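You operate a simulated robot arm through the tools that you are given. There is no shell and no other tool. Be economical: measure what you need, move in short steps, check, and stop when the job is done.

You run a simulated two-armed robot. Do the job below in one go: nothing can be reset, and whatever is moved stays where it is left.

TASK
Lock the small green door, then shut the tilted window.
Fine: door shut, lever at BOLTED, key at LOCK; sash handle at SHUT.

The check looks at the end state, three seconds after you hand in, the way a careful person would. Anything else that was tipped, shoved, dropped, spilled or broken makes it a failure.

THE ROBOT
Two 7-joint arms with two-finger parallel grippers on one trunk, on a base that drives. Base frame: it is fixed to the floor where the robot stands at the start and does not move with it; the origin is under the middle of the robot, x ahead of it, y to its left, z up. Units: cm, degrees, N and s.
The left shoulder is at the start at [7, 16.3, 132], the right one opposite. With the tool pointing down near the work surface each hand reaches from about 38 to 88 cm from the robot's upright axis, wherever it stands, measured 20 degrees to its own side. Places, roughly: door key [40, 0, 100]; door lever [40, 0, 120]; height key [10, 160, 90]; pressure key [20, 130, 90]; sash handle [0, 160, 120]; small green door [50, 0, 120]; tilt rail [10, 150, 130]. Payload 3.43 kg a hand.
The TCP of each hand is the grasp point between the finger pads, 3.4 cm short of the fingertips. In the tool frame z runs along the fingers and y along their closing line. The gripper opens to 12.8 cm. The fingers are 2.4 cm wide and 1.2 cm thick; the gripper's body (4.8 by 13 cm) begins 9.6 cm behind the TCP.
Orientation is that of the tool frame in the base frame, as a unit quaternion [w, x, y, z]. With the fingers straight down and closing along the base's y, the tool's x points along the base's -x, its y along +y and its z along -z.

THE INTERFACE
- The arms move only by the tool arm_command. It takes "left_motion", "right_motion" or both (then of equal length, played together; a hand with none holds still); each is a list that holds one entry, the list of rows, each a list of 7 numbers: the shift along the tool's x, y, z in cm, then the turn, a rotation vector about the tool's x, y, z in degrees, then the gripper command, from -1 (fully open) to 1 (shut), values between in proportion. In form: [[[dx, dy, dz, wx, wy, wz, claw], ...]]. A call has 1 to 20 rows; each row shifts and turns the commanded pose from where the row before left it, along the tool's axes as they then stand. Rows are played at 5 a second. More than 5 cm and 8.6 degrees between two rows, or a gripper value outside its range, and nothing of the call is played. A pose out of reach is approached as far as the arm can. The call stops where the force on the tool passes 40 N (or 10 N more than at its start, if that is more) or the arm is blocked; 0.2 s more then pass. The fingers move at their own pace (about 15.3 cm/s each) and stop on an object; they squeeze with about 24 N. The grip force told is the motor's: it shows also when the fingers shut on nothing. Time passes only in rows, and 0.2 s behind the last, so rows that do not move let the fingers close. The reply holds the time, the measured pose of the TCP, the force on the tool along the base axes, the opening and the grip force, in the units named above and with some noise, with the torque about the TCP (base axes, N m) and any sound that the robot's microphone picked up.
- Cameras (640 x 400 px; columns grow to the right, rows downward): "scene" is now at [14.25, -0.45, 156.46]; the picture's right is [-0.05, -1.00, 0.00], its down [-0.42, 0.02, -0.91] and it looks along [0.91, -0.05, -0.42] (base axes); focal length 214 px, centre (320, 200). "left" rides on the left gripper at [7.6, 1.1, -16] in its tool frame; the picture's right is [-0.15, 0.99, 0.00], its down [-0.88, -0.13, -0.46] and it looks along [-0.45, -0.07, 0.89] (tool axes); focal length 234 px, centre (320, 200). "right" rides on the right gripper at [7.6, -1.1, -16] in its tool frame; the picture's right is [0.15, 0.99, 0.00], its down [-0.88, 0.13, -0.46] and it looks along [-0.45, 0.07, 0.89] (tool axes); focal length 234 px, centre (320, 200). There is no depth. A picture from a camera that has moved, and an enlarged one, comes with that camera's place and axes in the base frame and with its lens.
- get_image(camera): a new picture of that camera. No time passes.
- lift_body(by): slides the trunk up (or, below 0, down) by that many cm; the arms and the scene camera ride with it, the base frame stays. It gives what a move gives, with no picture.
- roll_base(legs): drives the robot by 1 to 6 legs, each [ahead, left, turn to the left] in cm, cm and degrees, along the robot's own axes; the way and the turn of a leg run together, so that a leg with both is an arc; at most 150 cm and 180 degrees a leg. The arms and the cameras ride along, it lands a little off, and it stops where it bumps. It gives what a move gives.
- pan_tilt(pan, tilt): turns the head with the scene camera to pan (to the left, within 86 degrees either way) and tilt (down, from -29 to 69), counted from straight ahead of the robot. It gives what a move gives.
- enlarge(camera, box): a new picture of the part [left, top, right, bottom] of that camera's present view, enlarged. No time passes.
- finish_job(): hands the job in; it is judged then, once.

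Work in short steps. Places have to be worked out from the pictures, the camera data and where the tool is seen: move nearer, look again, correct. Check each grasp and each placing, and mend what went wrong. You have 120 turns and 108 pictures in all, those below and enlarged ones among them. Open the grippers and draw the arms clear of the work before you hand the job in, unless the task says otherwise; then end with one line.

The tools are called after "Call:" by a JSON object that holds its "fn" and its "kwargs". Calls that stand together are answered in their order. arm_command: Moves the arms, as the interface text tells. Its arguments: {"type":"object","properties":{"left_motion":{"type":"array","items":{"type":"array","items":{"type":"array","items":{"type":"number"}}}},"right_motion":{"type":"array","items":{"type":"array","items":{"type":"array","items":{"type":"number"}}}}},"required":[]} The other tools are called the same way: lift_body (by) slides the trunk up or down; roll_base (legs) drives the base; pan_tilt (pan, tilt) turns the head that bears the scene camera; get_image (camera) takes a picture; enlarge (camera, box) takes an enlarged picture of a part of a camera's view; finish_job () hands the job in.

At the start:

```text
time: 0.0
left_tcp_pos: [49.37, 16.84, 153.41]
left_tcp_rot: [0.0, 0.0, 1.0, 0.0]
left_contact_force: [0.4, 0.4, 0.1]
left_wrist_torque: [-0.03, 0.0, -0.01]
left_grip_width: 12.79
left_finger_force: 0.1
right_tcp_pos: [33.17, -14.36, 157.17]
right_tcp_rot: [0.0, -0.001, 1.0, 0.001]
right_contact_force: [0.2, -0.4, 0.8]
right_wrist_torque: [0.0, 0.01, 0.02]
right_grip_width: 12.8
right_finger_force: 0.0
trunk travel left (down, up): [-80.0, 14.0]
robot x, y, heading: [0.1, -0.02, 0.2]
head pan, tilt: [-2.9, 24.9]
```

scene: 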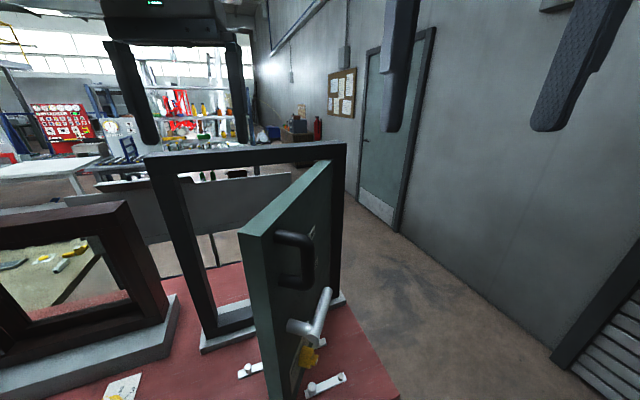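
right: 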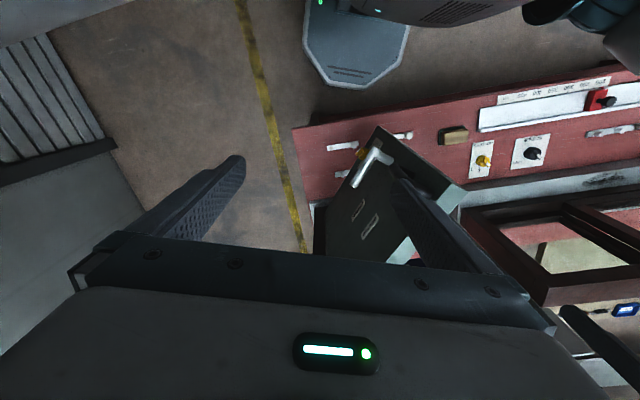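
left: 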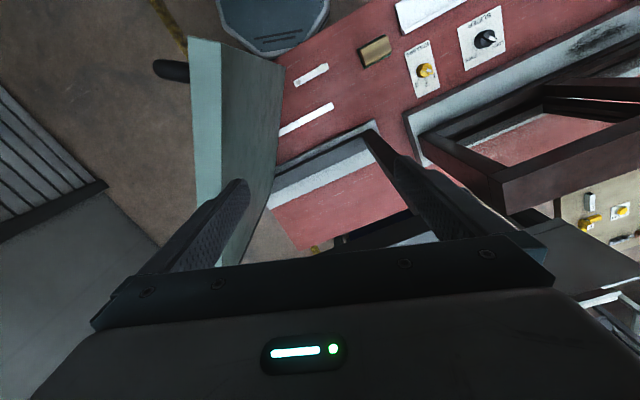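

The door stands open toward the robot, with the lever and key on its face. I'll take closer views before moving.

Call:
{"fn": "enlarge", "kwargs": {"camera": "scene", "box": [200, 200, 400, 400]}}

Call:
{"fn": "enlarge", "kwargs": {"camera": "left", "box": [260, 0, 640, 240]}}

Call:
{"fn": "pan_tilt", "kwargs": {"pan": 45, "tilt": 30}}

```text
2.00 times, centred on (300, 300) of scene
camera zoom: at [14.25, -0.45, 156.46], right [-0.05, -1.0, 0.0], down [-0.42, 0.02, -0.91], along [0.91, -0.05, -0.42], focal length 429 px, centre (360, 0)
```

zoom: 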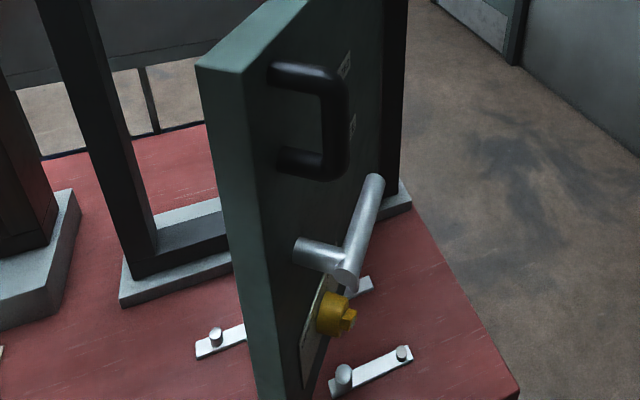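

```text
1.67 times, centred on (450, 120) of left
camera zoom: at [41.77, 17.88, 169.63], right [0.15, 0.99, 0.0], down [0.88, -0.13, 0.46], along [0.45, -0.07, -0.89], focal length 390 px, centre (103, 333)
```

zoom: 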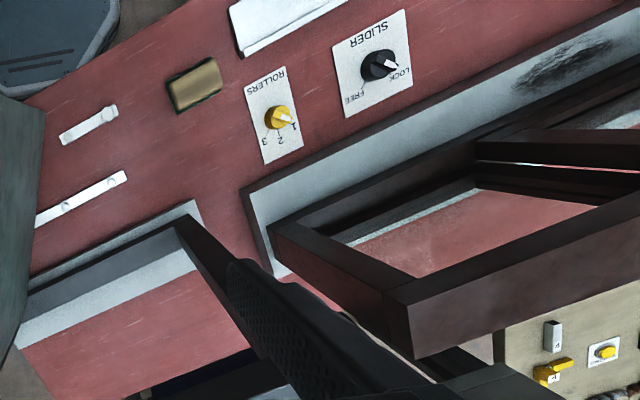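

```text
time: 1.2
left_tcp_pos: [49.32, 16.83, 153.46]
left_tcp_rot: [0.0, 0.0, 1.0, 0.0]
left_contact_force: [-0.4, 0.0, 0.4]
left_wrist_torque: [-0.04, 0.01, 0.0]
left_grip_width: 12.81
left_finger_force: 0.1
right_tcp_pos: [33.16, -14.38, 157.29]
right_tcp_rot: [0.0, 0.0, 1.0, 0.001]
right_contact_force: [0.5, -0.5, 0.5]
right_wrist_torque: [0.04, -0.02, 0.04]
right_grip_width: 12.79
right_finger_force: 0.1
trunk travel left (down, up): [-80.0, 14.0]
robot x, y, heading: [0.03, 0.54, -0.3]
head pan, tilt: [45.0, 30.0]
```

The lever is up and the key is below it. Now I'll look left toward the tilted window.

Call:
{"fn": "get_image", "kwargs": {"camera": "scene"}}

Call:
{"fn": "pan_tilt", "kwargs": {"pan": 85, "tilt": 20}}

Call:
{"fn": "get_image", "kwargs": {"camera": "scene"}}

```text
102 pictures are left
camera scene: at [11.44, 6.41, 155.65], right [0.71, -0.71, 0.0], down [-0.35, -0.35, -0.87], along [0.61, 0.61, -0.5], focal length 214 px, centre (320, 200)
```

scene: 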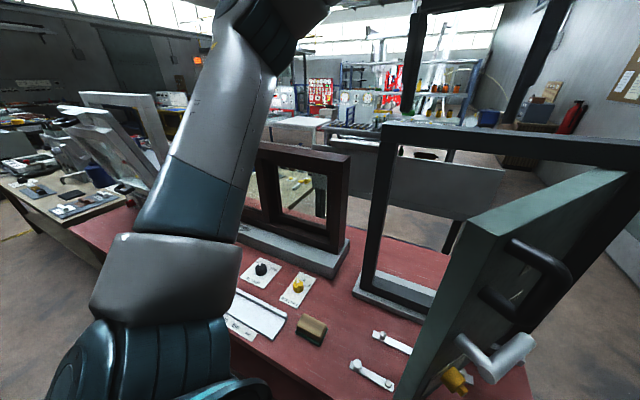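

```text
time: 2.2
left_tcp_pos: [49.39, 16.82, 153.64]
left_tcp_rot: [0.0, 0.0, 1.0, 0.0]
left_contact_force: [0.2, 0.1, -0.7]
left_wrist_torque: [-0.01, 0.02, 0.0]
left_grip_width: 12.8
left_finger_force: 0.0
right_tcp_pos: [33.05, -14.42, 157.27]
right_tcp_rot: [0.0, 0.0, 1.0, 0.001]
right_contact_force: [0.4, 0.1, -0.5]
right_wrist_torque: [0.02, -0.02, 0.04]
right_grip_width: 12.8
right_finger_force: 0.1
trunk travel left (down, up): [-80.0, 14.0]
robot x, y, heading: [0.35, -0.13, 0.0]
head pan, tilt: [85.0, 20.0]
```

```text
101 pictures are left
camera scene: at [5.86, 9.3, 157.25], right [1.0, -0.09, 0.0], down [-0.03, -0.34, -0.94], along [0.08, 0.94, -0.34], focal length 214 px, centre (320, 200)
```

scene: 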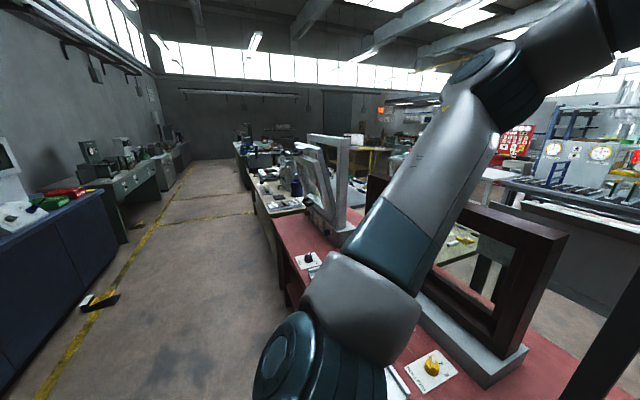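

Call:
{"fn": "enlarge", "kwargs": {"camera": "scene", "box": [230, 110, 390, 300]}}

Call:
{"fn": "pan_tilt", "kwargs": {"pan": -3, "tilt": 50}}

Call:
{"fn": "get_image", "kwargs": {"camera": "scene"}}

```text
2.11 times, centred on (310, 205) of scene
camera zoom: at [5.86, 9.3, 157.25], right [1.0, -0.09, 0.0], down [-0.03, -0.34, -0.94], along [0.08, 0.94, -0.34], focal length 452 px, centre (341, 190)
```

zoom: 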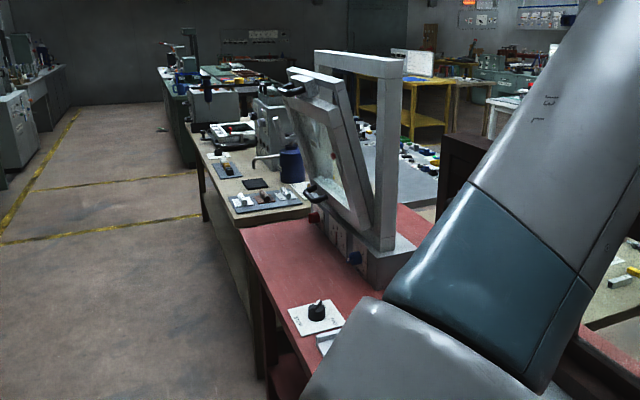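

```text
time: 3.9
left_tcp_pos: [49.31, 16.96, 153.67]
left_tcp_rot: [-0.002, 0.0, 1.0, -0.001]
left_contact_force: [0.5, -0.5, 0.9]
left_wrist_torque: [0.03, -0.02, -0.01]
left_grip_width: 12.8
left_finger_force: 0.0
right_tcp_pos: [33.18, -14.37, 157.21]
right_tcp_rot: [0.0, 0.0, 1.0, 0.0]
right_contact_force: [-0.4, 0.3, -0.4]
right_wrist_torque: [0.01, -0.02, -0.04]
right_grip_width: 12.81
right_finger_force: 0.1
trunk travel left (down, up): [-80.0, 14.0]
robot x, y, heading: [-0.1, 0.13, 0.0]
head pan, tilt: [-3.0, 50.0]
```

```text
99 pictures are left
camera scene: at [12.73, -0.38, 152.7], right [-0.05, -1.0, 0.0], down [-0.77, 0.04, -0.64], along [0.64, -0.03, -0.77], focal length 214 px, centre (320, 200)
```

scene: 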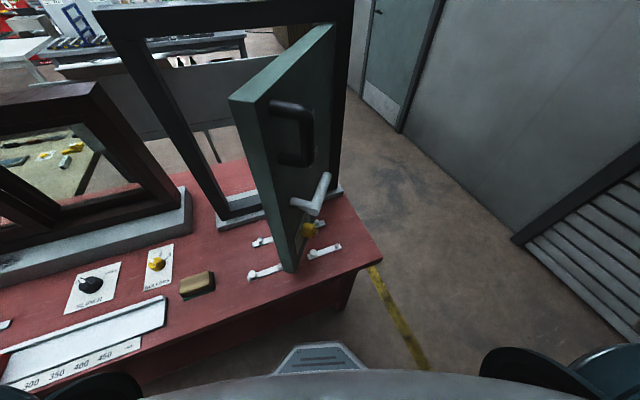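

Call:
{"fn": "enlarge", "kwargs": {"camera": "right", "box": [300, 100, 460, 260]}}

Call:
{"fn": "enlarge", "kwargs": {"camera": "scene", "box": [220, 20, 380, 300]}}

```text
2.50 times, centred on (380, 180) of right
camera zoom: at [25.63, -15.45, 173.29], right [-0.15, 0.99, 0.0], down [0.88, 0.13, 0.46], along [0.45, 0.07, -0.89], focal length 585 px, centre (170, 250)
```

zoom: 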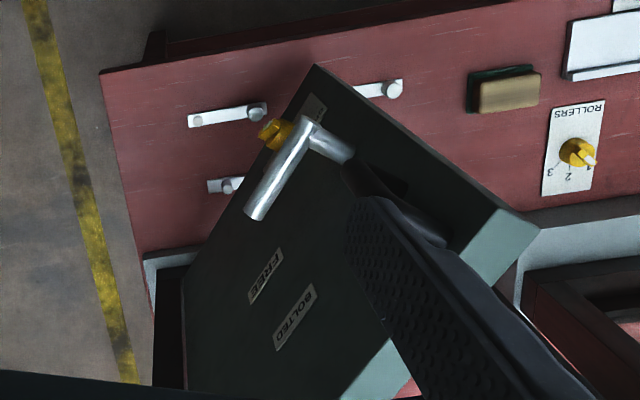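

```text
1.43 times, centred on (300, 160) of scene
camera zoom: at [12.73, -0.38, 152.7], right [-0.05, -1.0, 0.0], down [-0.77, 0.04, -0.64], along [0.64, -0.03, -0.77], focal length 306 px, centre (349, 257)
```

zoom: 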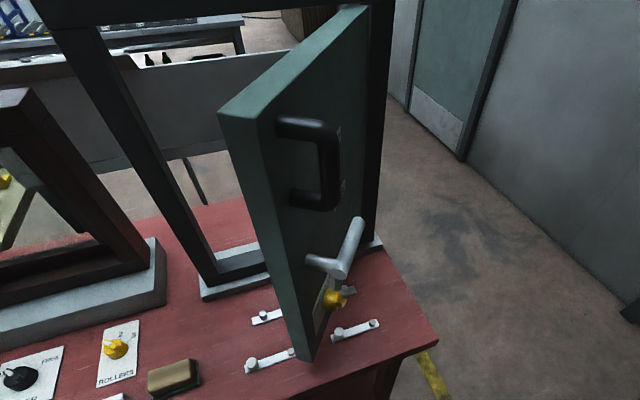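

I place the open door's free edge near [36,5] with its top at z≈141. The hinge is near [73,-7], and the frame is yawed about 19° left. I'll back off a little and turn to square up with the frame.

Call:
{"fn": "roll_base", "kwargs": {"legs": [[-10, 0, 0], [0, 0, 19]]}}

Call:
{"fn": "pan_tilt", "kwargs": {"pan": 0, "tilt": 38}}

Call:
{"fn": "get_image", "kwargs": {"camera": "scene"}}

Call:
{"fn": "get_image", "kwargs": {"camera": "right"}}

```text
time: 6.0
left_tcp_pos: [31.3, 31.62, 153.53]
left_tcp_rot: [-0.001, -0.163, 0.987, 0.0]
left_contact_force: [0.4, -0.6, 0.0]
left_wrist_torque: [0.01, 0.03, 0.03]
left_grip_width: 12.79
left_finger_force: 0.0
right_tcp_pos: [25.88, -3.15, 157.19]
right_tcp_rot: [0.0, -0.162, 0.987, 0.001]
right_contact_force: [-0.2, 0.0, 0.0]
right_wrist_torque: [0.03, 0.0, 0.03]
right_grip_width: 12.81
right_finger_force: 0.0
trunk travel left (down, up): [-80.0, 14.0]
robot x, y, heading: [-9.9, -0.11, 18.9]
head pan, tilt: [-3.0, 50.0]
```

```text
time: 6.8
left_tcp_pos: [31.36, 31.68, 153.5]
left_tcp_rot: [-0.001, -0.163, 0.987, 0.0]
left_contact_force: [-0.7, 0.1, 0.4]
left_wrist_torque: [0.01, 0.03, 0.01]
left_grip_width: 12.8
left_finger_force: 0.0
right_tcp_pos: [25.91, -2.93, 157.27]
right_tcp_rot: [0.0, -0.163, 0.987, 0.001]
right_contact_force: [-0.5, 0.1, 0.3]
right_wrist_torque: [0.0, -0.01, 0.04]
right_grip_width: 12.81
right_finger_force: 0.1
trunk travel left (down, up): [-80.0, 14.0]
robot x, y, heading: [-10.13, 0.05, 18.7]
head pan, tilt: [0.0, 38.0]
```

```text
96 pictures are left
camera scene: at [2.91, 4.42, 154.4], right [0.32, -0.95, 0.0], down [-0.58, -0.2, -0.79], along [0.75, 0.25, -0.62], focal length 214 px, centre (320, 200)
```

scene: 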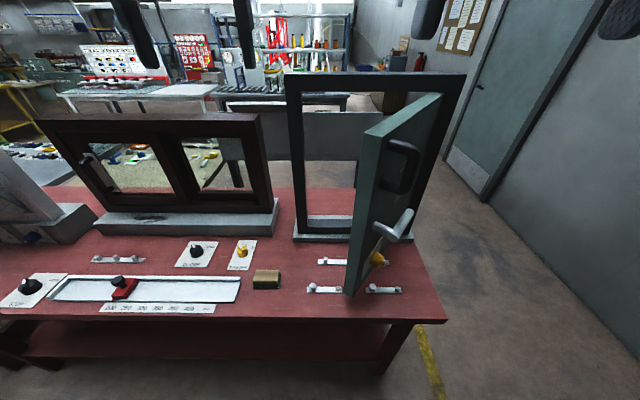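

```text
95 pictures are left
camera right: at [19.22, -6.41, 173.28], right [-0.46, 0.89, 0.0], down [0.79, 0.41, 0.46], along [0.41, 0.21, -0.89], focal length 234 px, centre (320, 200)
```

right: 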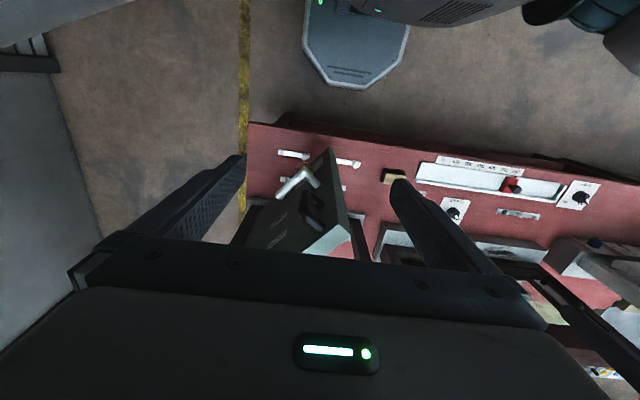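

The robot is now square with the frame. I'll look closer at the strips on the table near the door, and at the key and lever.

Call:
{"fn": "enlarge", "kwargs": {"camera": "scene", "box": [290, 80, 470, 310]}}

Call:
{"fn": "enlarge", "kwargs": {"camera": "scene", "box": [295, 220, 435, 310]}}

```text
1.74 times, centred on (380, 195) of scene
camera zoom: at [2.91, 4.42, 154.4], right [0.32, -0.95, 0.0], down [-0.58, -0.2, -0.79], along [0.75, 0.25, -0.62], focal length 373 px, centre (216, 209)
```

zoom: 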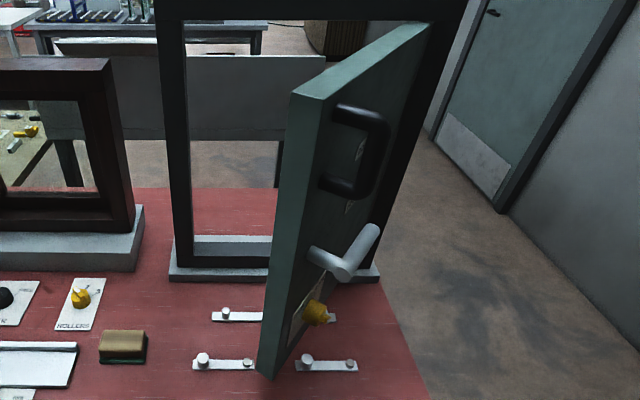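

```text
4.44 times, centred on (365, 265) of scene
camera zoom: at [2.91, 4.42, 154.4], right [0.32, -0.95, 0.0], down [-0.58, -0.2, -0.79], along [0.75, 0.25, -0.62], focal length 953 px, centre (120, -89)
```

zoom: 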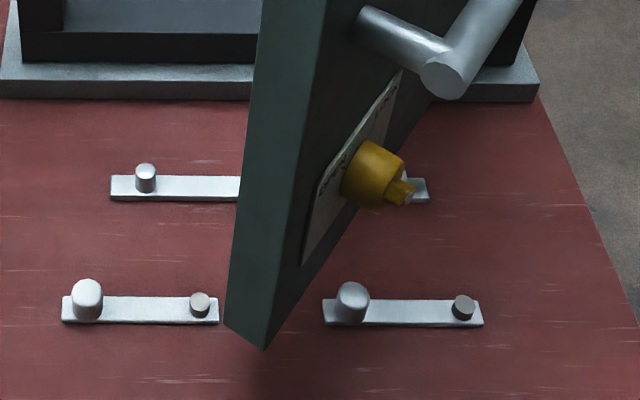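

The door bottom (z≈92) clears the table fittings. I'll move the right hand to the right of the door, then tip it to point forward with the fingers shut.

Call:
{"fn": "arm_command", "kwargs": {"right_motion": [[[-4, -4, 0, 0, 0, 0, 1], [-4, -4, 0, 0, 0, 0, 1], [0, -2, 0, 0, -7.5, 0, 1], [0, 0, 0, 0, -7.5, 0, 1], [0, 0, 0, 0, -7.5, 0, 1], [0, 0, 0, 0, -7.5, 0, 1], [0, 0, 0, 0, -7.5, 0, 1], [0, 0, 0, 0, -7.5, 0, 1], [0, 0, 0, 0, -7.5, 0, 1], [0, 0, 0, 0, -7.5, 0, 1], [0, 0, 0, 0, -7.5, 0, 1], [0, 0, 0, 0, -7.5, 0, 1], [0, 0, 0, 0, -7.5, 0, 1], [0, 0, 0, 0, -7.5, 0, 1]]]}}

Call:
{"fn": "get_image", "kwargs": {"camera": "right"}}

Call:
{"fn": "get_image", "kwargs": {"camera": "scene"}}

```text
refused: row 1 steps farther than a row can; nothing moved
```

```text
92 pictures are left
camera right: at [19.22, -6.41, 173.28], right [-0.46, 0.89, 0.0], down [0.79, 0.41, 0.46], along [0.41, 0.21, -0.89], focal length 234 px, centre (320, 200)
```

right: 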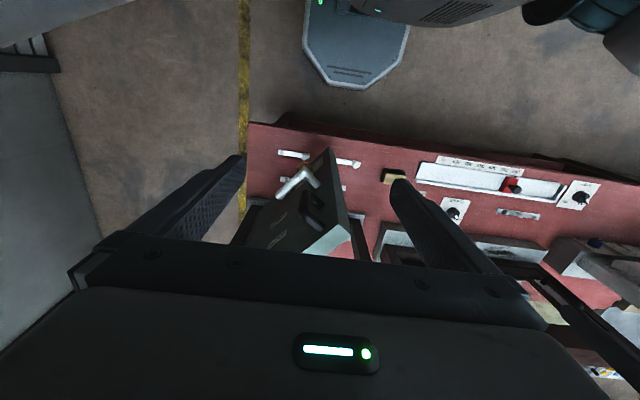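

```text
91 pictures are left
camera scene: at [2.91, 4.42, 154.4], right [0.32, -0.95, 0.0], down [-0.58, -0.2, -0.79], along [0.75, 0.25, -0.62], focal length 214 px, centre (320, 200)
```

scene: 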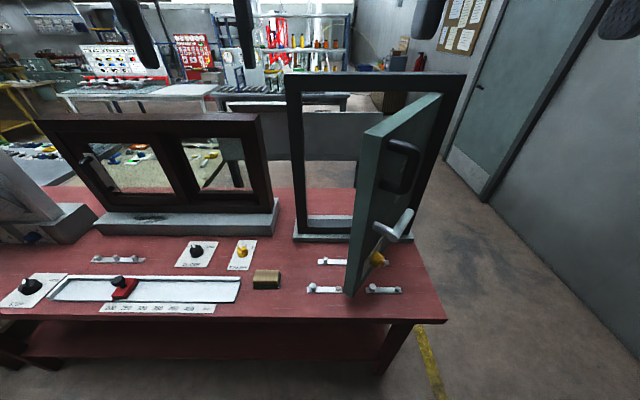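

The first row's diagonal step was over 5 cm, so nothing moved. I'll repeat it with smaller steps.

Call:
{"fn": "arm_command", "kwargs": {"right_motion": [[[-3, -3, 0, 0, 0, 0, 1], [-3, -3, 0, 0, 0, 0, 1], [-2, -3, 0, 0, 0, 0, 1], [0, 0, 0, 0, -7.5, 0, 1], [0, 0, 0, 0, -7.5, 0, 1], [0, 0, 0, 0, -7.5, 0, 1], [0, 0, 0, 0, -7.5, 0, 1], [0, 0, 0, 0, -7.5, 0, 1], [0, 0, 0, 0, -7.5, 0, 1], [0, 0, 0, 0, -7.5, 0, 1], [0, 0, 0, 0, -7.5, 0, 1], [0, 0, 0, 0, -7.5, 0, 1], [0, 0, 0, 0, -7.5, 0, 1], [0, 0, 0, 0, -7.5, 0, 1], [0, 0, 0, 0, -7.5, 0, 1], [0, 0, 0, 0, 0, 0, 1]]]}}

Call:
{"fn": "get_image", "kwargs": {"camera": "scene"}}

```text
time: 10.2
left_tcp_pos: [31.25, 31.82, 153.48]
left_tcp_rot: [0.001, -0.162, 0.987, 0.0]
left_contact_force: [-0.2, -0.6, 0.1]
left_wrist_torque: [0.02, 0.01, 0.0]
left_grip_width: 12.76
left_finger_force: 0.1
right_tcp_pos: [37.6, -8.4, 160.93]
right_tcp_rot: [0.697, -0.115, 0.698, 0.116]
right_contact_force: [0.2, 0.0, -0.6]
right_wrist_torque: [0.0, -0.02, -0.01]
right_grip_width: 0.01
right_finger_force: 23.8
right hand out of reach, approached as far as the arm can: row 14, 15
trunk travel left (down, up): [-80.0, 14.0]
robot x, y, heading: [-10.12, 0.2, 18.8]
head pan, tilt: [0.0, 38.0]
```

```text
90 pictures are left
camera scene: at [2.84, 4.41, 154.41], right [0.32, -0.95, 0.0], down [-0.58, -0.2, -0.79], along [0.75, 0.25, -0.62], focal length 214 px, centre (320, 200)
```

scene: 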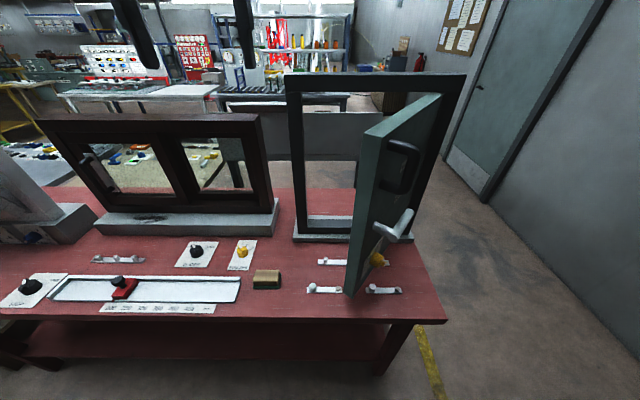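

The hand points forward at u≈33, v≈-20, where u and v are robot-aligned axes. I'll lower it to z≈137, staying right of the handle.

Call:
{"fn": "arm_command", "kwargs": {"right_motion": [[[3, -2, 0, 0, 0, 0, 1], [3, -2, 0, 0, 0, 0, 1], [4, 0, 0, 0, 0, 0, 1], [4, 0, 0, 0, 0, 0, 1], [4, 0, 0, 0, 0, 0, 1], [2, 0, 0, 0, 0, 0, 1]]]}}

Call:
{"fn": "get_image", "kwargs": {"camera": "scene"}}

Call:
{"fn": "get_image", "kwargs": {"camera": "right"}}

```text
time: 11.6
left_tcp_pos: [31.2, 31.82, 153.66]
left_tcp_rot: [0.0, -0.162, 0.987, -0.001]
left_contact_force: [0.2, 0.3, -0.1]
left_wrist_torque: [-0.02, 0.04, -0.01]
left_grip_width: 12.83
left_finger_force: 0.0
right_tcp_pos: [48.04, -11.63, 154.68]
right_tcp_rot: [0.697, -0.115, 0.698, 0.116]
right_contact_force: [-0.9, 0.4, 0.3]
right_wrist_torque: [0.03, -0.01, 0.0]
right_grip_width: 0.0
right_finger_force: 24.0
right hand out of reach, approached as far as the arm can: row 1, 2, 3, 4, 5, 6
trunk travel left (down, up): [-80.0, 14.0]
robot x, y, heading: [-10.11, 0.31, 18.9]
head pan, tilt: [0.0, 38.0]
```

```text
89 pictures are left
camera scene: at [2.86, 4.42, 154.41], right [0.32, -0.95, 0.0], down [-0.58, -0.2, -0.79], along [0.75, 0.25, -0.62], focal length 214 px, centre (320, 200)
```

scene: 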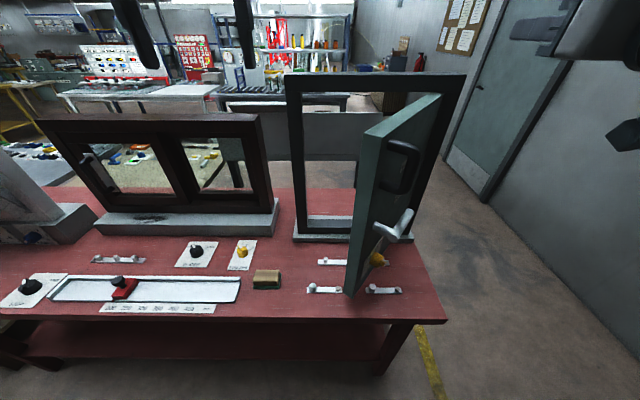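

```text
88 pictures are left
camera right: at [33.32, -17.74, 147.14], right [-0.32, 0.94, -0.15], down [-0.47, -0.02, 0.88], along [0.82, 0.35, 0.45], focal length 234 px, centre (320, 200)
```

right: 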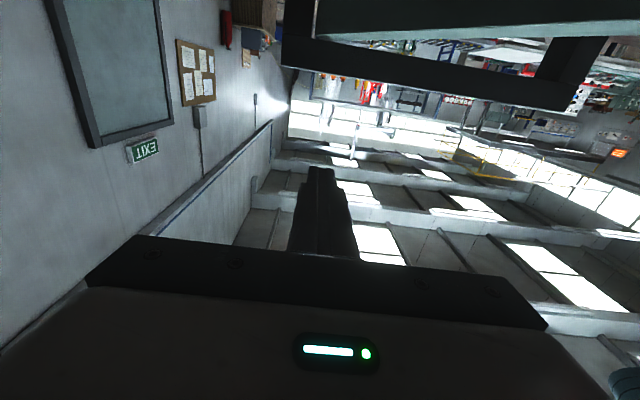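

The pose is too close to the shoulder to reach. I'll back the base up 22 cm to give the arm room.

Call:
{"fn": "roll_base", "kwargs": {"legs": [[-22, 0, 0]]}}

Call:
{"fn": "arm_command", "kwargs": {"right_motion": [[[0, 0, 0, 0, 0, 0, 1]]]}}

```text
time: 13.3
left_tcp_pos: [10.43, 24.77, 153.43]
left_tcp_rot: [-0.001, -0.164, 0.986, 0.0]
left_contact_force: [0.2, -0.1, -0.2]
left_wrist_torque: [0.0, 0.04, -0.04]
left_grip_width: 12.83
left_finger_force: 0.1
right_tcp_pos: [27.24, -18.48, 154.42]
right_tcp_rot: [0.696, -0.115, 0.699, 0.116]
right_contact_force: [0.1, -0.1, 0.6]
right_wrist_torque: [0.01, -0.01, 0.04]
right_grip_width: 0.0
right_finger_force: 24.6
trunk travel left (down, up): [-80.0, 14.0]
robot x, y, heading: [-31.11, -7.36, 18.6]
head pan, tilt: [0.0, 38.0]
```

```text
time: 13.7
left_tcp_pos: [10.24, 24.82, 153.54]
left_tcp_rot: [-0.001, -0.165, 0.986, -0.001]
left_contact_force: [-1.0, 0.7, -0.2]
left_wrist_torque: [-0.02, 0.01, 0.01]
left_grip_width: 12.82
left_finger_force: 0.1
right_tcp_pos: [27.05, -18.67, 154.53]
right_tcp_rot: [0.697, -0.115, 0.698, 0.116]
right_contact_force: [0.6, 0.2, 0.1]
right_wrist_torque: [-0.02, -0.02, 0.02]
right_grip_width: 0.01
right_finger_force: 23.6
trunk travel left (down, up): [-80.0, 14.0]
robot x, y, heading: [-30.75, -7.45, 18.9]
head pan, tilt: [0.0, 38.0]
```

Call:
{"fn": "arm_command", "kwargs": {"right_motion": [[[4, 0, 1, 0, 0, 0, 1], [4, 0, 1, 0, 0, 0, 1], [4, 0, 1, 0, 0, 0, 1], [4, 0, 1, 0, 0, 0, 1], [0, 1, 3, 0, 0, 0, 1], [0, 1, 3, 0, 0, 0, 1]]]}}

Call:
{"fn": "get_image", "kwargs": {"camera": "scene"}}

Call:
{"fn": "get_image", "kwargs": {"camera": "right"}}

```text
time: 15.1
left_tcp_pos: [10.26, 24.82, 153.46]
left_tcp_rot: [-0.001, -0.164, 0.986, 0.0]
left_contact_force: [0.5, 0.4, 0.1]
left_wrist_torque: [-0.03, 0.02, -0.02]
left_grip_width: 12.81
left_finger_force: 0.1
right_tcp_pos: [40.41, -13.5, 141.42]
right_tcp_rot: [0.697, -0.115, 0.699, 0.115]
right_contact_force: [0.4, -1.1, -0.3]
right_wrist_torque: [-0.03, 0.01, -0.03]
right_grip_width: 0.0
right_finger_force: 23.8
right hand out of reach, approached as far as the arm can: row 1, 2, 3, 4
trunk travel left (down, up): [-80.0, 14.0]
robot x, y, heading: [-31.13, -6.9, 18.6]
head pan, tilt: [0.0, 38.0]
```

```text
87 pictures are left
camera scene: at [-18.01, -2.56, 154.39], right [0.32, -0.95, 0.0], down [-0.58, -0.2, -0.79], along [0.74, 0.25, -0.62], focal length 214 px, centre (320, 200)
```

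scene: 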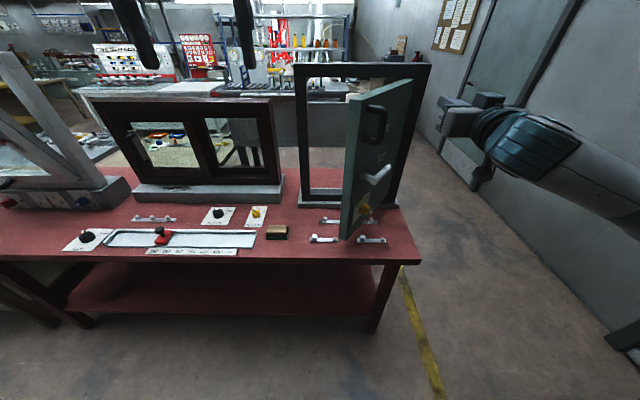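

```text
86 pictures are left
camera right: at [25.66, -19.67, 134.0], right [-0.32, 0.94, -0.15], down [-0.47, -0.02, 0.88], along [0.82, 0.35, 0.45], focal length 234 px, centre (320, 200)
```

right: 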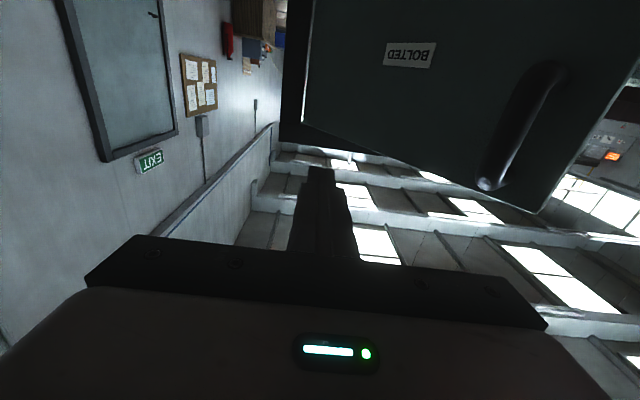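

The hand is right of the door. The handle spans roughly z 129–139, so I'll push on the face between the handle and the lever (z≈125.5), near the free edge. I'll lower the trunk 16 cm and look.

Call:
{"fn": "lift_body", "kwargs": {"by": -16}}

Call:
{"fn": "enlarge", "kwargs": {"camera": "scene", "box": [290, 40, 490, 240]}}

Call:
{"fn": "get_image", "kwargs": {"camera": "right"}}

```text
time: 16.9
left_tcp_pos: [10.3, 24.66, 137.55]
left_tcp_rot: [0.0, -0.164, 0.986, 0.0]
left_contact_force: [-0.6, 0.3, 0.3]
left_wrist_torque: [0.03, -0.02, -0.04]
left_grip_width: 12.82
left_finger_force: 0.1
right_tcp_pos: [40.19, -13.53, 125.6]
right_tcp_rot: [0.697, -0.116, 0.698, 0.116]
right_contact_force: [-0.1, 1.0, -0.5]
right_wrist_torque: [0.01, 0.05, -0.01]
right_grip_width: 0.0
right_finger_force: 23.8
trunk travel left (down, up): [-64.0, 30.0]
robot x, y, heading: [-30.84, -7.24, 19.0]
head pan, tilt: [0.0, 38.0]
```

```text
2.00 times, centred on (390, 140) of scene
camera zoom: at [-18.19, -2.73, 138.42], right [0.32, -0.95, 0.0], down [-0.58, -0.2, -0.79], along [0.75, 0.25, -0.62], focal length 429 px, centre (180, 320)
```

zoom: 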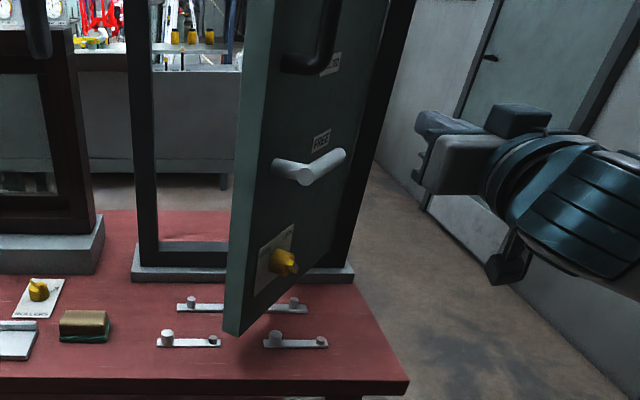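

```text
84 pictures are left
camera right: at [25.48, -19.81, 118.08], right [-0.32, 0.94, -0.15], down [-0.47, -0.02, 0.88], along [0.82, 0.35, 0.45], focal length 234 px, centre (320, 200)
```

right: 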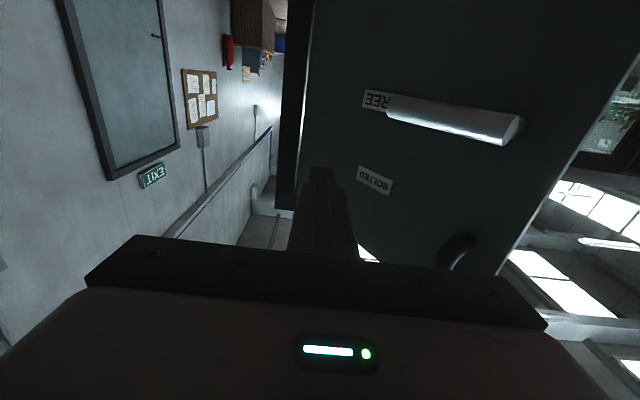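

The lever sits at z≈119 and the handle bottom at ≈131, so z≈125.5 is clear. I'll slide left to line up with the face near the free edge, short of contact.

Call:
{"fn": "arm_command", "kwargs": {"right_motion": [[[0, 0, -3, 0, 0, 0, 1], [0, 4, 0, 0, 0, 0, 1], [0, 4, 0, 0, 0, 0, 1], [0, 4, 0, 0, 0, 0, 1], [0, 4, 0, 0, 0, 0, 1]]]}}

Call:
{"fn": "enlarge", "kwargs": {"camera": "scene", "box": [290, 40, 490, 240]}}

Call:
{"fn": "get_image", "kwargs": {"camera": "right"}}

```text
time: 18.1
left_tcp_pos: [10.35, 24.92, 137.53]
left_tcp_rot: [-0.002, -0.164, 0.987, -0.002]
left_contact_force: [0.0, -0.3, -0.5]
left_wrist_torque: [-0.03, 0.04, 0.01]
left_grip_width: 12.78
left_finger_force: 0.0
right_tcp_pos: [32.27, 0.48, 125.22]
right_tcp_rot: [0.696, -0.116, 0.699, 0.115]
right_contact_force: [-0.3, 0.5, 0.3]
right_wrist_torque: [0.01, 0.02, -0.05]
right_grip_width: 0.01
right_finger_force: 23.9
trunk travel left (down, up): [-64.0, 30.0]
robot x, y, heading: [-30.92, -6.99, 19.0]
head pan, tilt: [0.0, 38.0]
```

```text
2.00 times, centred on (390, 140) of scene
camera zoom: at [-18.05, -2.48, 138.39], right [0.32, -0.95, 0.0], down [-0.58, -0.2, -0.79], along [0.75, 0.25, -0.62], focal length 429 px, centre (180, 320)
```

zoom: 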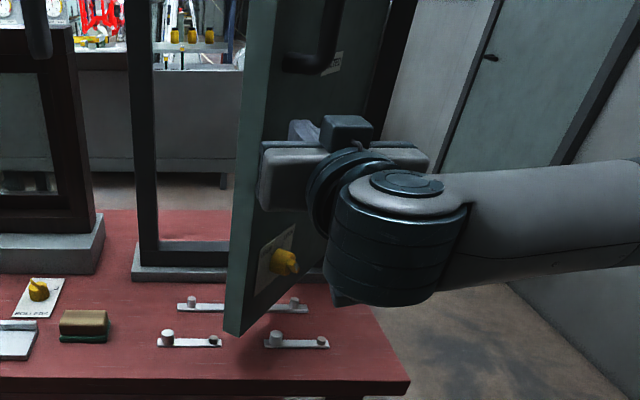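

```text
82 pictures are left
camera right: at [17.54, -5.71, 117.79], right [-0.32, 0.94, -0.15], down [-0.47, -0.02, 0.88], along [0.82, 0.35, 0.45], focal length 234 px, centre (320, 200)
```

right: 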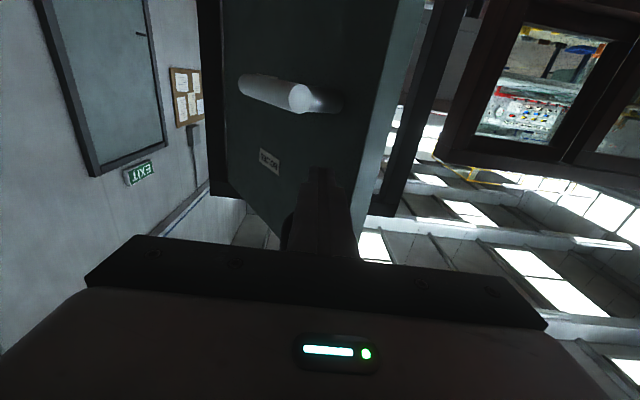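

The fingertips are between the lever and the handle, near the free edge. I'll push along the door's arc to about halfway and check.

Call:
{"fn": "arm_command", "kwargs": {"right_motion": [[[0, 1, 2.5, 0, 0, 0, 1], [0, 0.5, 1.5, 0, 0, 0, 1], [0, 2.1, 1.8, 0, 0, 0, 1], [0, 2.1, 1.8, 0, 0, 0, 1], [0, 1.8, 2.15, 0, 0, 0, 1], [0, 1.8, 2.15, 0, 0, 0, 1]]]}}

Call:
{"fn": "enlarge", "kwargs": {"camera": "scene", "box": [290, 40, 490, 240]}}

Call:
{"fn": "get_image", "kwargs": {"camera": "right"}}

```text
time: 19.5
left_tcp_pos: [10.23, 24.85, 137.41]
left_tcp_rot: [-0.001, -0.164, 0.986, -0.001]
left_contact_force: [0.2, -0.4, -0.1]
left_wrist_torque: [-0.03, 0.02, 0.01]
left_grip_width: 12.78
left_finger_force: 0.0
right_tcp_pos: [40.6, 13.2, 125.45]
right_tcp_rot: [0.696, -0.117, 0.699, 0.116]
right_contact_force: [0.6, 0.3, -0.8]
right_wrist_torque: [0.02, -0.03, -0.01]
right_grip_width: 0.0
right_finger_force: 24.0
trunk travel left (down, up): [-64.0, 30.0]
robot x, y, heading: [-31.17, -7.05, 18.7]
head pan, tilt: [0.0, 38.0]
```

```text
2.00 times, centred on (390, 140) of scene
camera zoom: at [-18.12, -2.57, 138.4], right [0.32, -0.95, 0.0], down [-0.58, -0.2, -0.79], along [0.75, 0.25, -0.62], focal length 429 px, centre (180, 320)
```

zoom: 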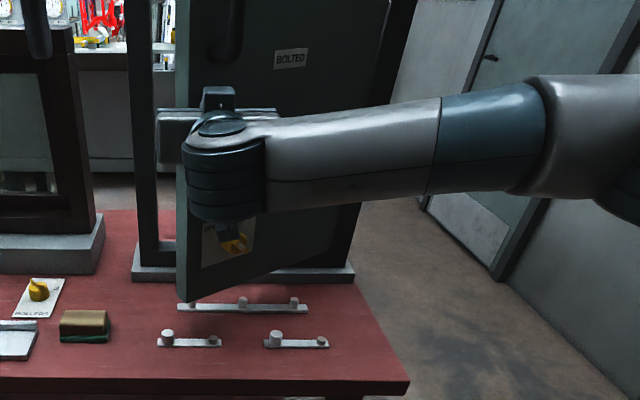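

```text
80 pictures are left
camera right: at [25.89, 7.03, 117.91], right [-0.32, 0.94, -0.15], down [-0.47, -0.02, 0.88], along [0.82, 0.35, 0.45], focal length 234 px, centre (320, 200)
```

right: 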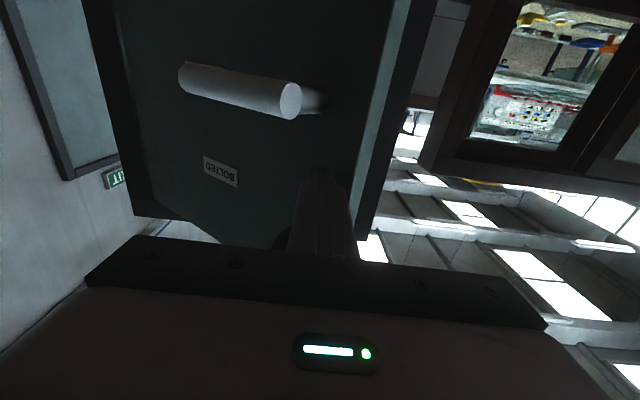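

The door is swinging nicely. I'll continue along the arc until it closes, stopping on force.

Call:
{"fn": "arm_command", "kwargs": {"right_motion": [[[0, 1.5, 2.45, 0, 0, 0, 1], [0, 1.5, 2.45, 0, 0, 0, 1], [0, 1.0, 2.6, 0, 0, 0, 1], [0, 1.0, 2.6, 0, 0, 0, 1], [0, 0.7, 2.7, 0, 0, 0, 1], [0, 0.5, 2.7, 0, 0, 0, 1]]]}}

Call:
{"fn": "get_image", "kwargs": {"camera": "right"}}

Call:
{"fn": "get_image", "kwargs": {"camera": "scene"}}

```text
time: 20.9
left_tcp_pos: [10.26, 24.84, 137.47]
left_tcp_rot: [-0.001, -0.164, 0.986, 0.0]
left_contact_force: [0.0, 0.1, 0.4]
left_wrist_torque: [0.0, -0.01, 0.01]
left_grip_width: 12.79
left_finger_force: 0.1
right_tcp_pos: [52.97, 24.1, 125.69]
right_tcp_rot: [0.697, -0.116, 0.698, 0.117]
right_contact_force: [-0.3, -0.1, -0.5]
right_wrist_torque: [0.02, -0.02, -0.01]
right_grip_width: 0.0
right_finger_force: 24.1
trunk travel left (down, up): [-64.0, 30.0]
robot x, y, heading: [-31.09, -7.09, 18.7]
head pan, tilt: [0.0, 38.0]
```

```text
79 pictures are left
camera right: at [38.23, 17.96, 118.1], right [-0.32, 0.94, -0.15], down [-0.47, -0.02, 0.88], along [0.82, 0.35, 0.45], focal length 234 px, centre (320, 200)
```

right: 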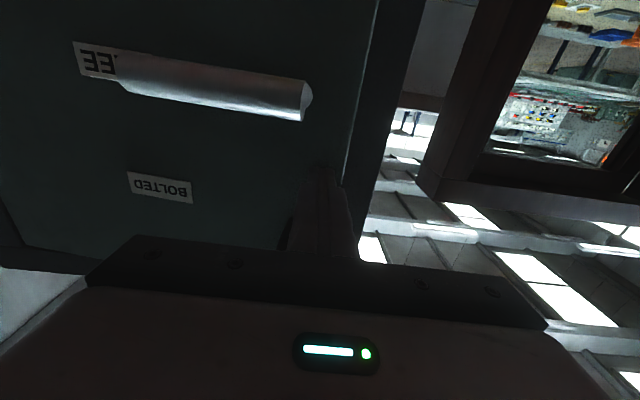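

```text
78 pictures are left
camera scene: at [-18.12, -2.63, 138.4], right [0.32, -0.95, 0.0], down [-0.58, -0.2, -0.79], along [0.75, 0.25, -0.62], focal length 214 px, centre (320, 200)
```

scene: 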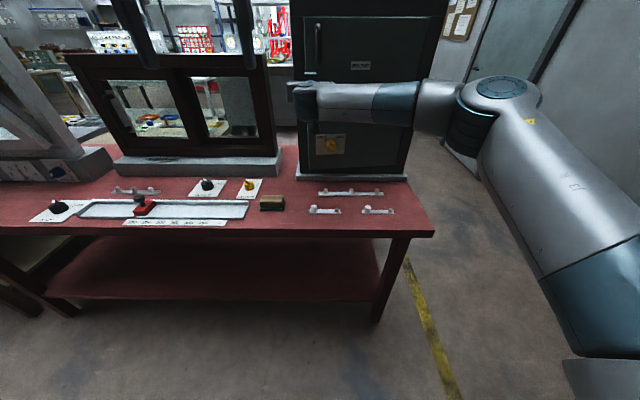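

The door looks nearly flush. I'll push straight on in small steps until the force rises.

Call:
{"fn": "arm_command", "kwargs": {"right_motion": [[[0, 0, 0.7, 0, 0, 0, 1], [0, 0, 0.7, 0, 0, 0, 1], [0, 0, 0.7, 0, 0, 0, 1], [0, 0, 0.7, 0, 0, 0, 1], [0, 0, 0.7, 0, 0, 0, 1], [0, 0, 0.7, 0, 0, 0, 1], [0, 0, 0.7, 0, 0, 0, 1], [0, 0, 0.7, 0, 0, 0, 1], [0, 0, 0.7, 0, 0, 0, 1]]]}}

Call:
{"fn": "get_image", "kwargs": {"camera": "right"}}

```text
time: 22.7
left_tcp_pos: [9.61, 24.3, 137.73]
left_tcp_rot: [0.002, -0.163, 0.987, 0.002]
left_contact_force: [-0.2, 0.2, -0.4]
left_wrist_torque: [-0.02, -0.01, 0.04]
left_grip_width: 12.82
left_finger_force: 0.1
right_tcp_pos: [57.45, 25.51, 125.64]
right_tcp_rot: [0.696, -0.115, 0.699, 0.116]
right_contact_force: [-22.5, -13.8, -0.2]
right_wrist_torque: [0.17, -0.13, -0.32]
right_grip_width: 0.02
right_finger_force: 24.3
trunk travel left (down, up): [-64.0, 30.0]
robot x, y, heading: [-31.21, -7.56, 18.4]
head pan, tilt: [0.0, 38.0]
stopped in row 8 (right hand): the force on the tool passed its limit at 51 N (the readings are from after the stop); the commanded pose is now the measured one
```

```text
77 pictures are left
camera right: at [42.77, 19.38, 118.15], right [-0.32, 0.94, -0.14], down [-0.47, -0.02, 0.88], along [0.82, 0.35, 0.45], focal length 234 px, centre (320, 200)
```

right: 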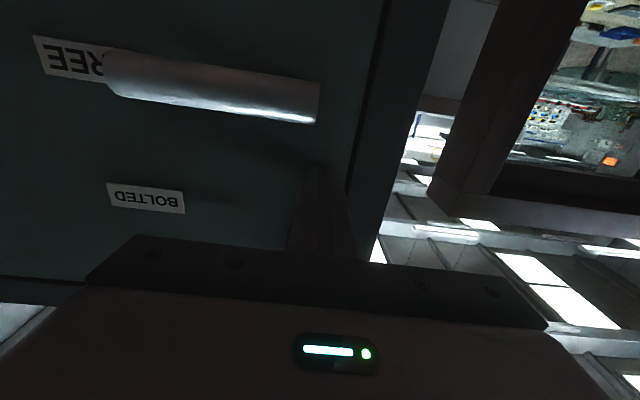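

The door is firmly shut, with its face at u≈66. The lever pivot is at about v=4, z=119. FREE lies horizontal toward the hinge and BOLTED about 40° above it. I'll back off, go below the lever near its tip and come in.

Call:
{"fn": "arm_command", "kwargs": {"right_motion": [[[0, 0, -4, 0, 0, 0, 1], [0, 0, -4, 0, 0, 0, 1], [0, 0, -4, 0, 0, 0, 1], [3, -3, 0, 0, 0, 0, 1], [3, -3, 0, 0, 0, 0, 1], [3.5, -3, 0, 0, 0, 0, 1], [3.5, 0, 0, 0, 0, 0, 1], [0, 0, 0, 0, 0, 0, 1]]]}}

Call:
{"fn": "get_image", "kwargs": {"camera": "right"}}

Call:
{"fn": "get_image", "kwargs": {"camera": "scene"}}

```text
time: 24.5
left_tcp_pos: [10.21, 24.54, 137.59]
left_tcp_rot: [0.0, -0.163, 0.987, 0.001]
left_contact_force: [0.0, -0.8, -0.1]
left_wrist_torque: [0.01, 0.0, -0.01]
left_grip_width: 12.79
left_finger_force: 0.0
right_tcp_pos: [49.28, 13.07, 112.34]
right_tcp_rot: [0.694, -0.113, 0.702, 0.112]
right_contact_force: [-1.0, -0.2, -1.0]
right_wrist_torque: [-0.03, 0.02, 0.03]
right_grip_width: 0.01
right_finger_force: 23.9
trunk travel left (down, up): [-64.0, 30.0]
robot x, y, heading: [-31.22, -7.27, 18.7]
head pan, tilt: [0.0, 38.0]
```

```text
76 pictures are left
camera right: at [34.48, 6.99, 105.06], right [-0.31, 0.94, -0.14], down [-0.46, -0.02, 0.89], along [0.83, 0.35, 0.44], focal length 234 px, centre (320, 200)
```

right: 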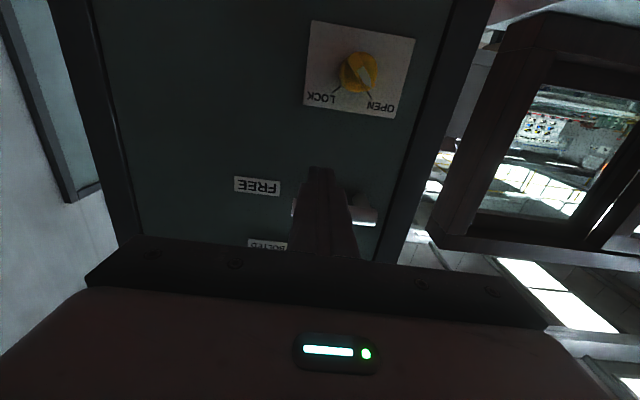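

```text
75 pictures are left
camera scene: at [-18.23, -2.9, 138.42], right [0.32, -0.95, 0.0], down [-0.58, -0.2, -0.79], along [0.75, 0.25, -0.62], focal length 214 px, centre (320, 200)
```

scene: 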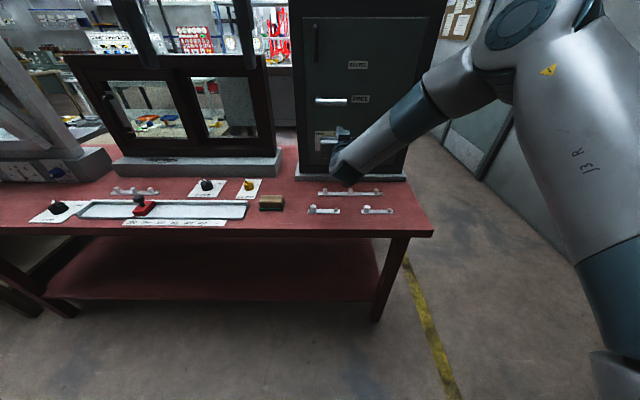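

The key plate shows LOCK and OPEN, so I'll enlarge it. Then I'll move forward under the lever.

Call:
{"fn": "enlarge", "kwargs": {"camera": "right", "box": [280, 0, 440, 130]}}

Call:
{"fn": "enlarge", "kwargs": {"camera": "scene", "box": [290, 40, 410, 180]}}

Call:
{"fn": "arm_command", "kwargs": {"right_motion": [[[0, 0, 4, 0, 0, 0, 1], [0, 0, 3.8, 0, 0, 0, 1], [0, 0, 0, 0, 0, 0, 1]]]}}

Call:
{"fn": "get_image", "kwargs": {"camera": "right"}}

```text
3.08 times, centred on (360, 65) of right
camera zoom: at [34.48, 6.99, 105.06], right [-0.31, 0.94, -0.14], down [-0.46, -0.02, 0.89], along [0.83, 0.35, 0.44], focal length 720 px, centre (197, 615)
```

zoom: 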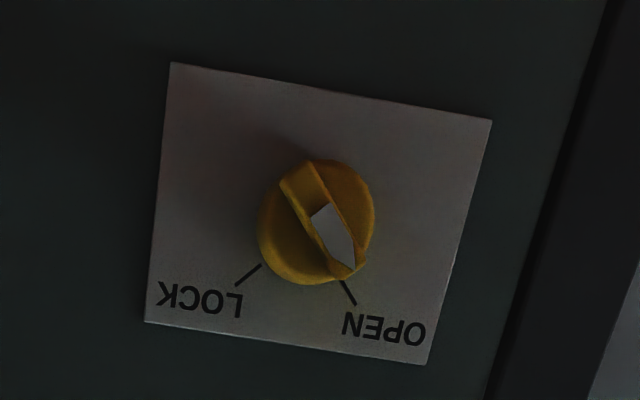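

```text
2.86 times, centred on (350, 110) of scene
camera zoom: at [-18.23, -2.9, 138.42], right [0.32, -0.95, 0.0], down [-0.58, -0.2, -0.79], along [0.75, 0.25, -0.62], focal length 613 px, centre (234, 457)
```

zoom: 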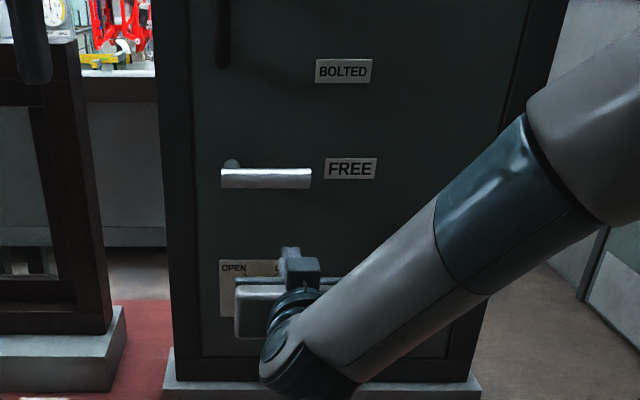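

```text
time: 25.3
left_tcp_pos: [10.09, 24.55, 137.53]
left_tcp_rot: [0.0, -0.163, 0.987, 0.0]
left_contact_force: [0.2, -0.1, 0.2]
left_wrist_torque: [0.0, 0.01, 0.0]
left_grip_width: 12.79
left_finger_force: 0.0
right_tcp_pos: [56.85, 16.22, 112.51]
right_tcp_rot: [0.693, -0.114, 0.703, 0.113]
right_contact_force: [0.2, 0.5, 0.5]
right_wrist_torque: [-0.03, 0.01, 0.04]
right_grip_width: 0.0
right_finger_force: 24.0
right hand out of reach, approached as far as the arm can: row 2
trunk travel left (down, up): [-64.0, 30.0]
robot x, y, heading: [-31.29, -7.22, 18.8]
head pan, tilt: [0.0, 38.0]
```

```text
72 pictures are left
camera right: at [41.96, 10.05, 105.21], right [-0.32, 0.94, -0.15], down [-0.46, -0.02, 0.89], along [0.83, 0.35, 0.44], focal length 234 px, centre (320, 200)
```

right: 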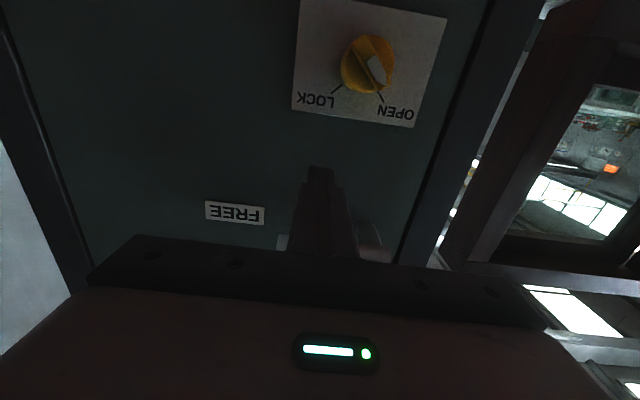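

The arm is nearly at full stretch. I'll retract the hand and bring the base 10 cm closer.

Call:
{"fn": "arm_command", "kwargs": {"right_motion": [[[0, 0, -4.5, 0, 0, 0, 1], [0, 0, -4.5, 0, 0, 0, 1], [0, 0, -4.5, 0, 0, 0, 1]]]}}

Call:
{"fn": "roll_base", "kwargs": {"legs": [[10, 0, 0]]}}

Call:
{"fn": "arm_command", "kwargs": {"right_motion": [[[0, 0, 0, 0, 0, 0, 1]]]}}

Call:
{"fn": "get_image", "kwargs": {"camera": "right"}}

```text
time: 26.1
left_tcp_pos: [10.18, 24.5, 137.61]
left_tcp_rot: [0.0, -0.163, 0.987, 0.0]
left_contact_force: [-0.7, 0.1, 0.4]
left_wrist_torque: [-0.01, -0.02, 0.01]
left_grip_width: 12.81
left_finger_force: 0.1
right_tcp_pos: [44.01, 11.91, 112.37]
right_tcp_rot: [0.695, -0.116, 0.7, 0.116]
right_contact_force: [0.3, 0.3, 0.2]
right_wrist_torque: [0.0, 0.0, -0.02]
right_grip_width: 0.0
right_finger_force: 23.9
trunk travel left (down, up): [-64.0, 30.0]
robot x, y, heading: [-31.14, -7.09, 18.8]
head pan, tilt: [0.0, 38.0]
```

```text
time: 27.3
left_tcp_pos: [19.67, 27.95, 137.57]
left_tcp_rot: [0.0, -0.165, 0.986, 0.0]
left_contact_force: [0.6, 0.6, -0.2]
left_wrist_torque: [-0.05, 0.03, 0.0]
left_grip_width: 12.79
left_finger_force: 0.1
right_tcp_pos: [53.56, 15.43, 112.38]
right_tcp_rot: [0.695, -0.117, 0.7, 0.116]
right_contact_force: [0.1, 0.6, -0.2]
right_wrist_torque: [0.0, 0.0, -0.02]
right_grip_width: 0.02
right_finger_force: 23.6
trunk travel left (down, up): [-64.0, 30.0]
robot x, y, heading: [-21.59, -3.97, 19.0]
head pan, tilt: [0.0, 38.0]
```

```text
time: 27.7
left_tcp_pos: [19.59, 27.96, 137.66]
left_tcp_rot: [0.001, -0.164, 0.987, 0.0]
left_contact_force: [-0.3, -0.9, -0.4]
left_wrist_torque: [0.02, -0.04, -0.04]
left_grip_width: 12.81
left_finger_force: 0.0
right_tcp_pos: [53.37, 15.17, 112.6]
right_tcp_rot: [0.696, -0.118, 0.699, 0.117]
right_contact_force: [-0.2, 0.5, 0.3]
right_wrist_torque: [-0.03, 0.04, 0.02]
right_grip_width: 0.02
right_finger_force: 23.7
trunk travel left (down, up): [-64.0, 30.0]
robot x, y, heading: [-21.57, -4.07, 18.9]
head pan, tilt: [0.0, 38.0]
```

```text
71 pictures are left
camera right: at [38.76, 9.1, 105.08], right [-0.32, 0.94, -0.15], down [-0.47, -0.02, 0.88], along [0.82, 0.35, 0.45], focal length 234 px, centre (320, 200)
```

right: 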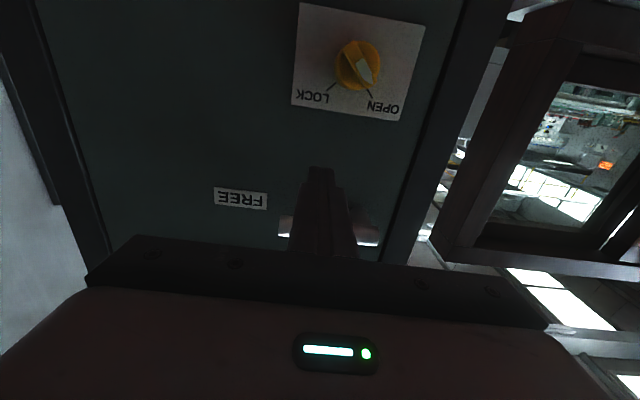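

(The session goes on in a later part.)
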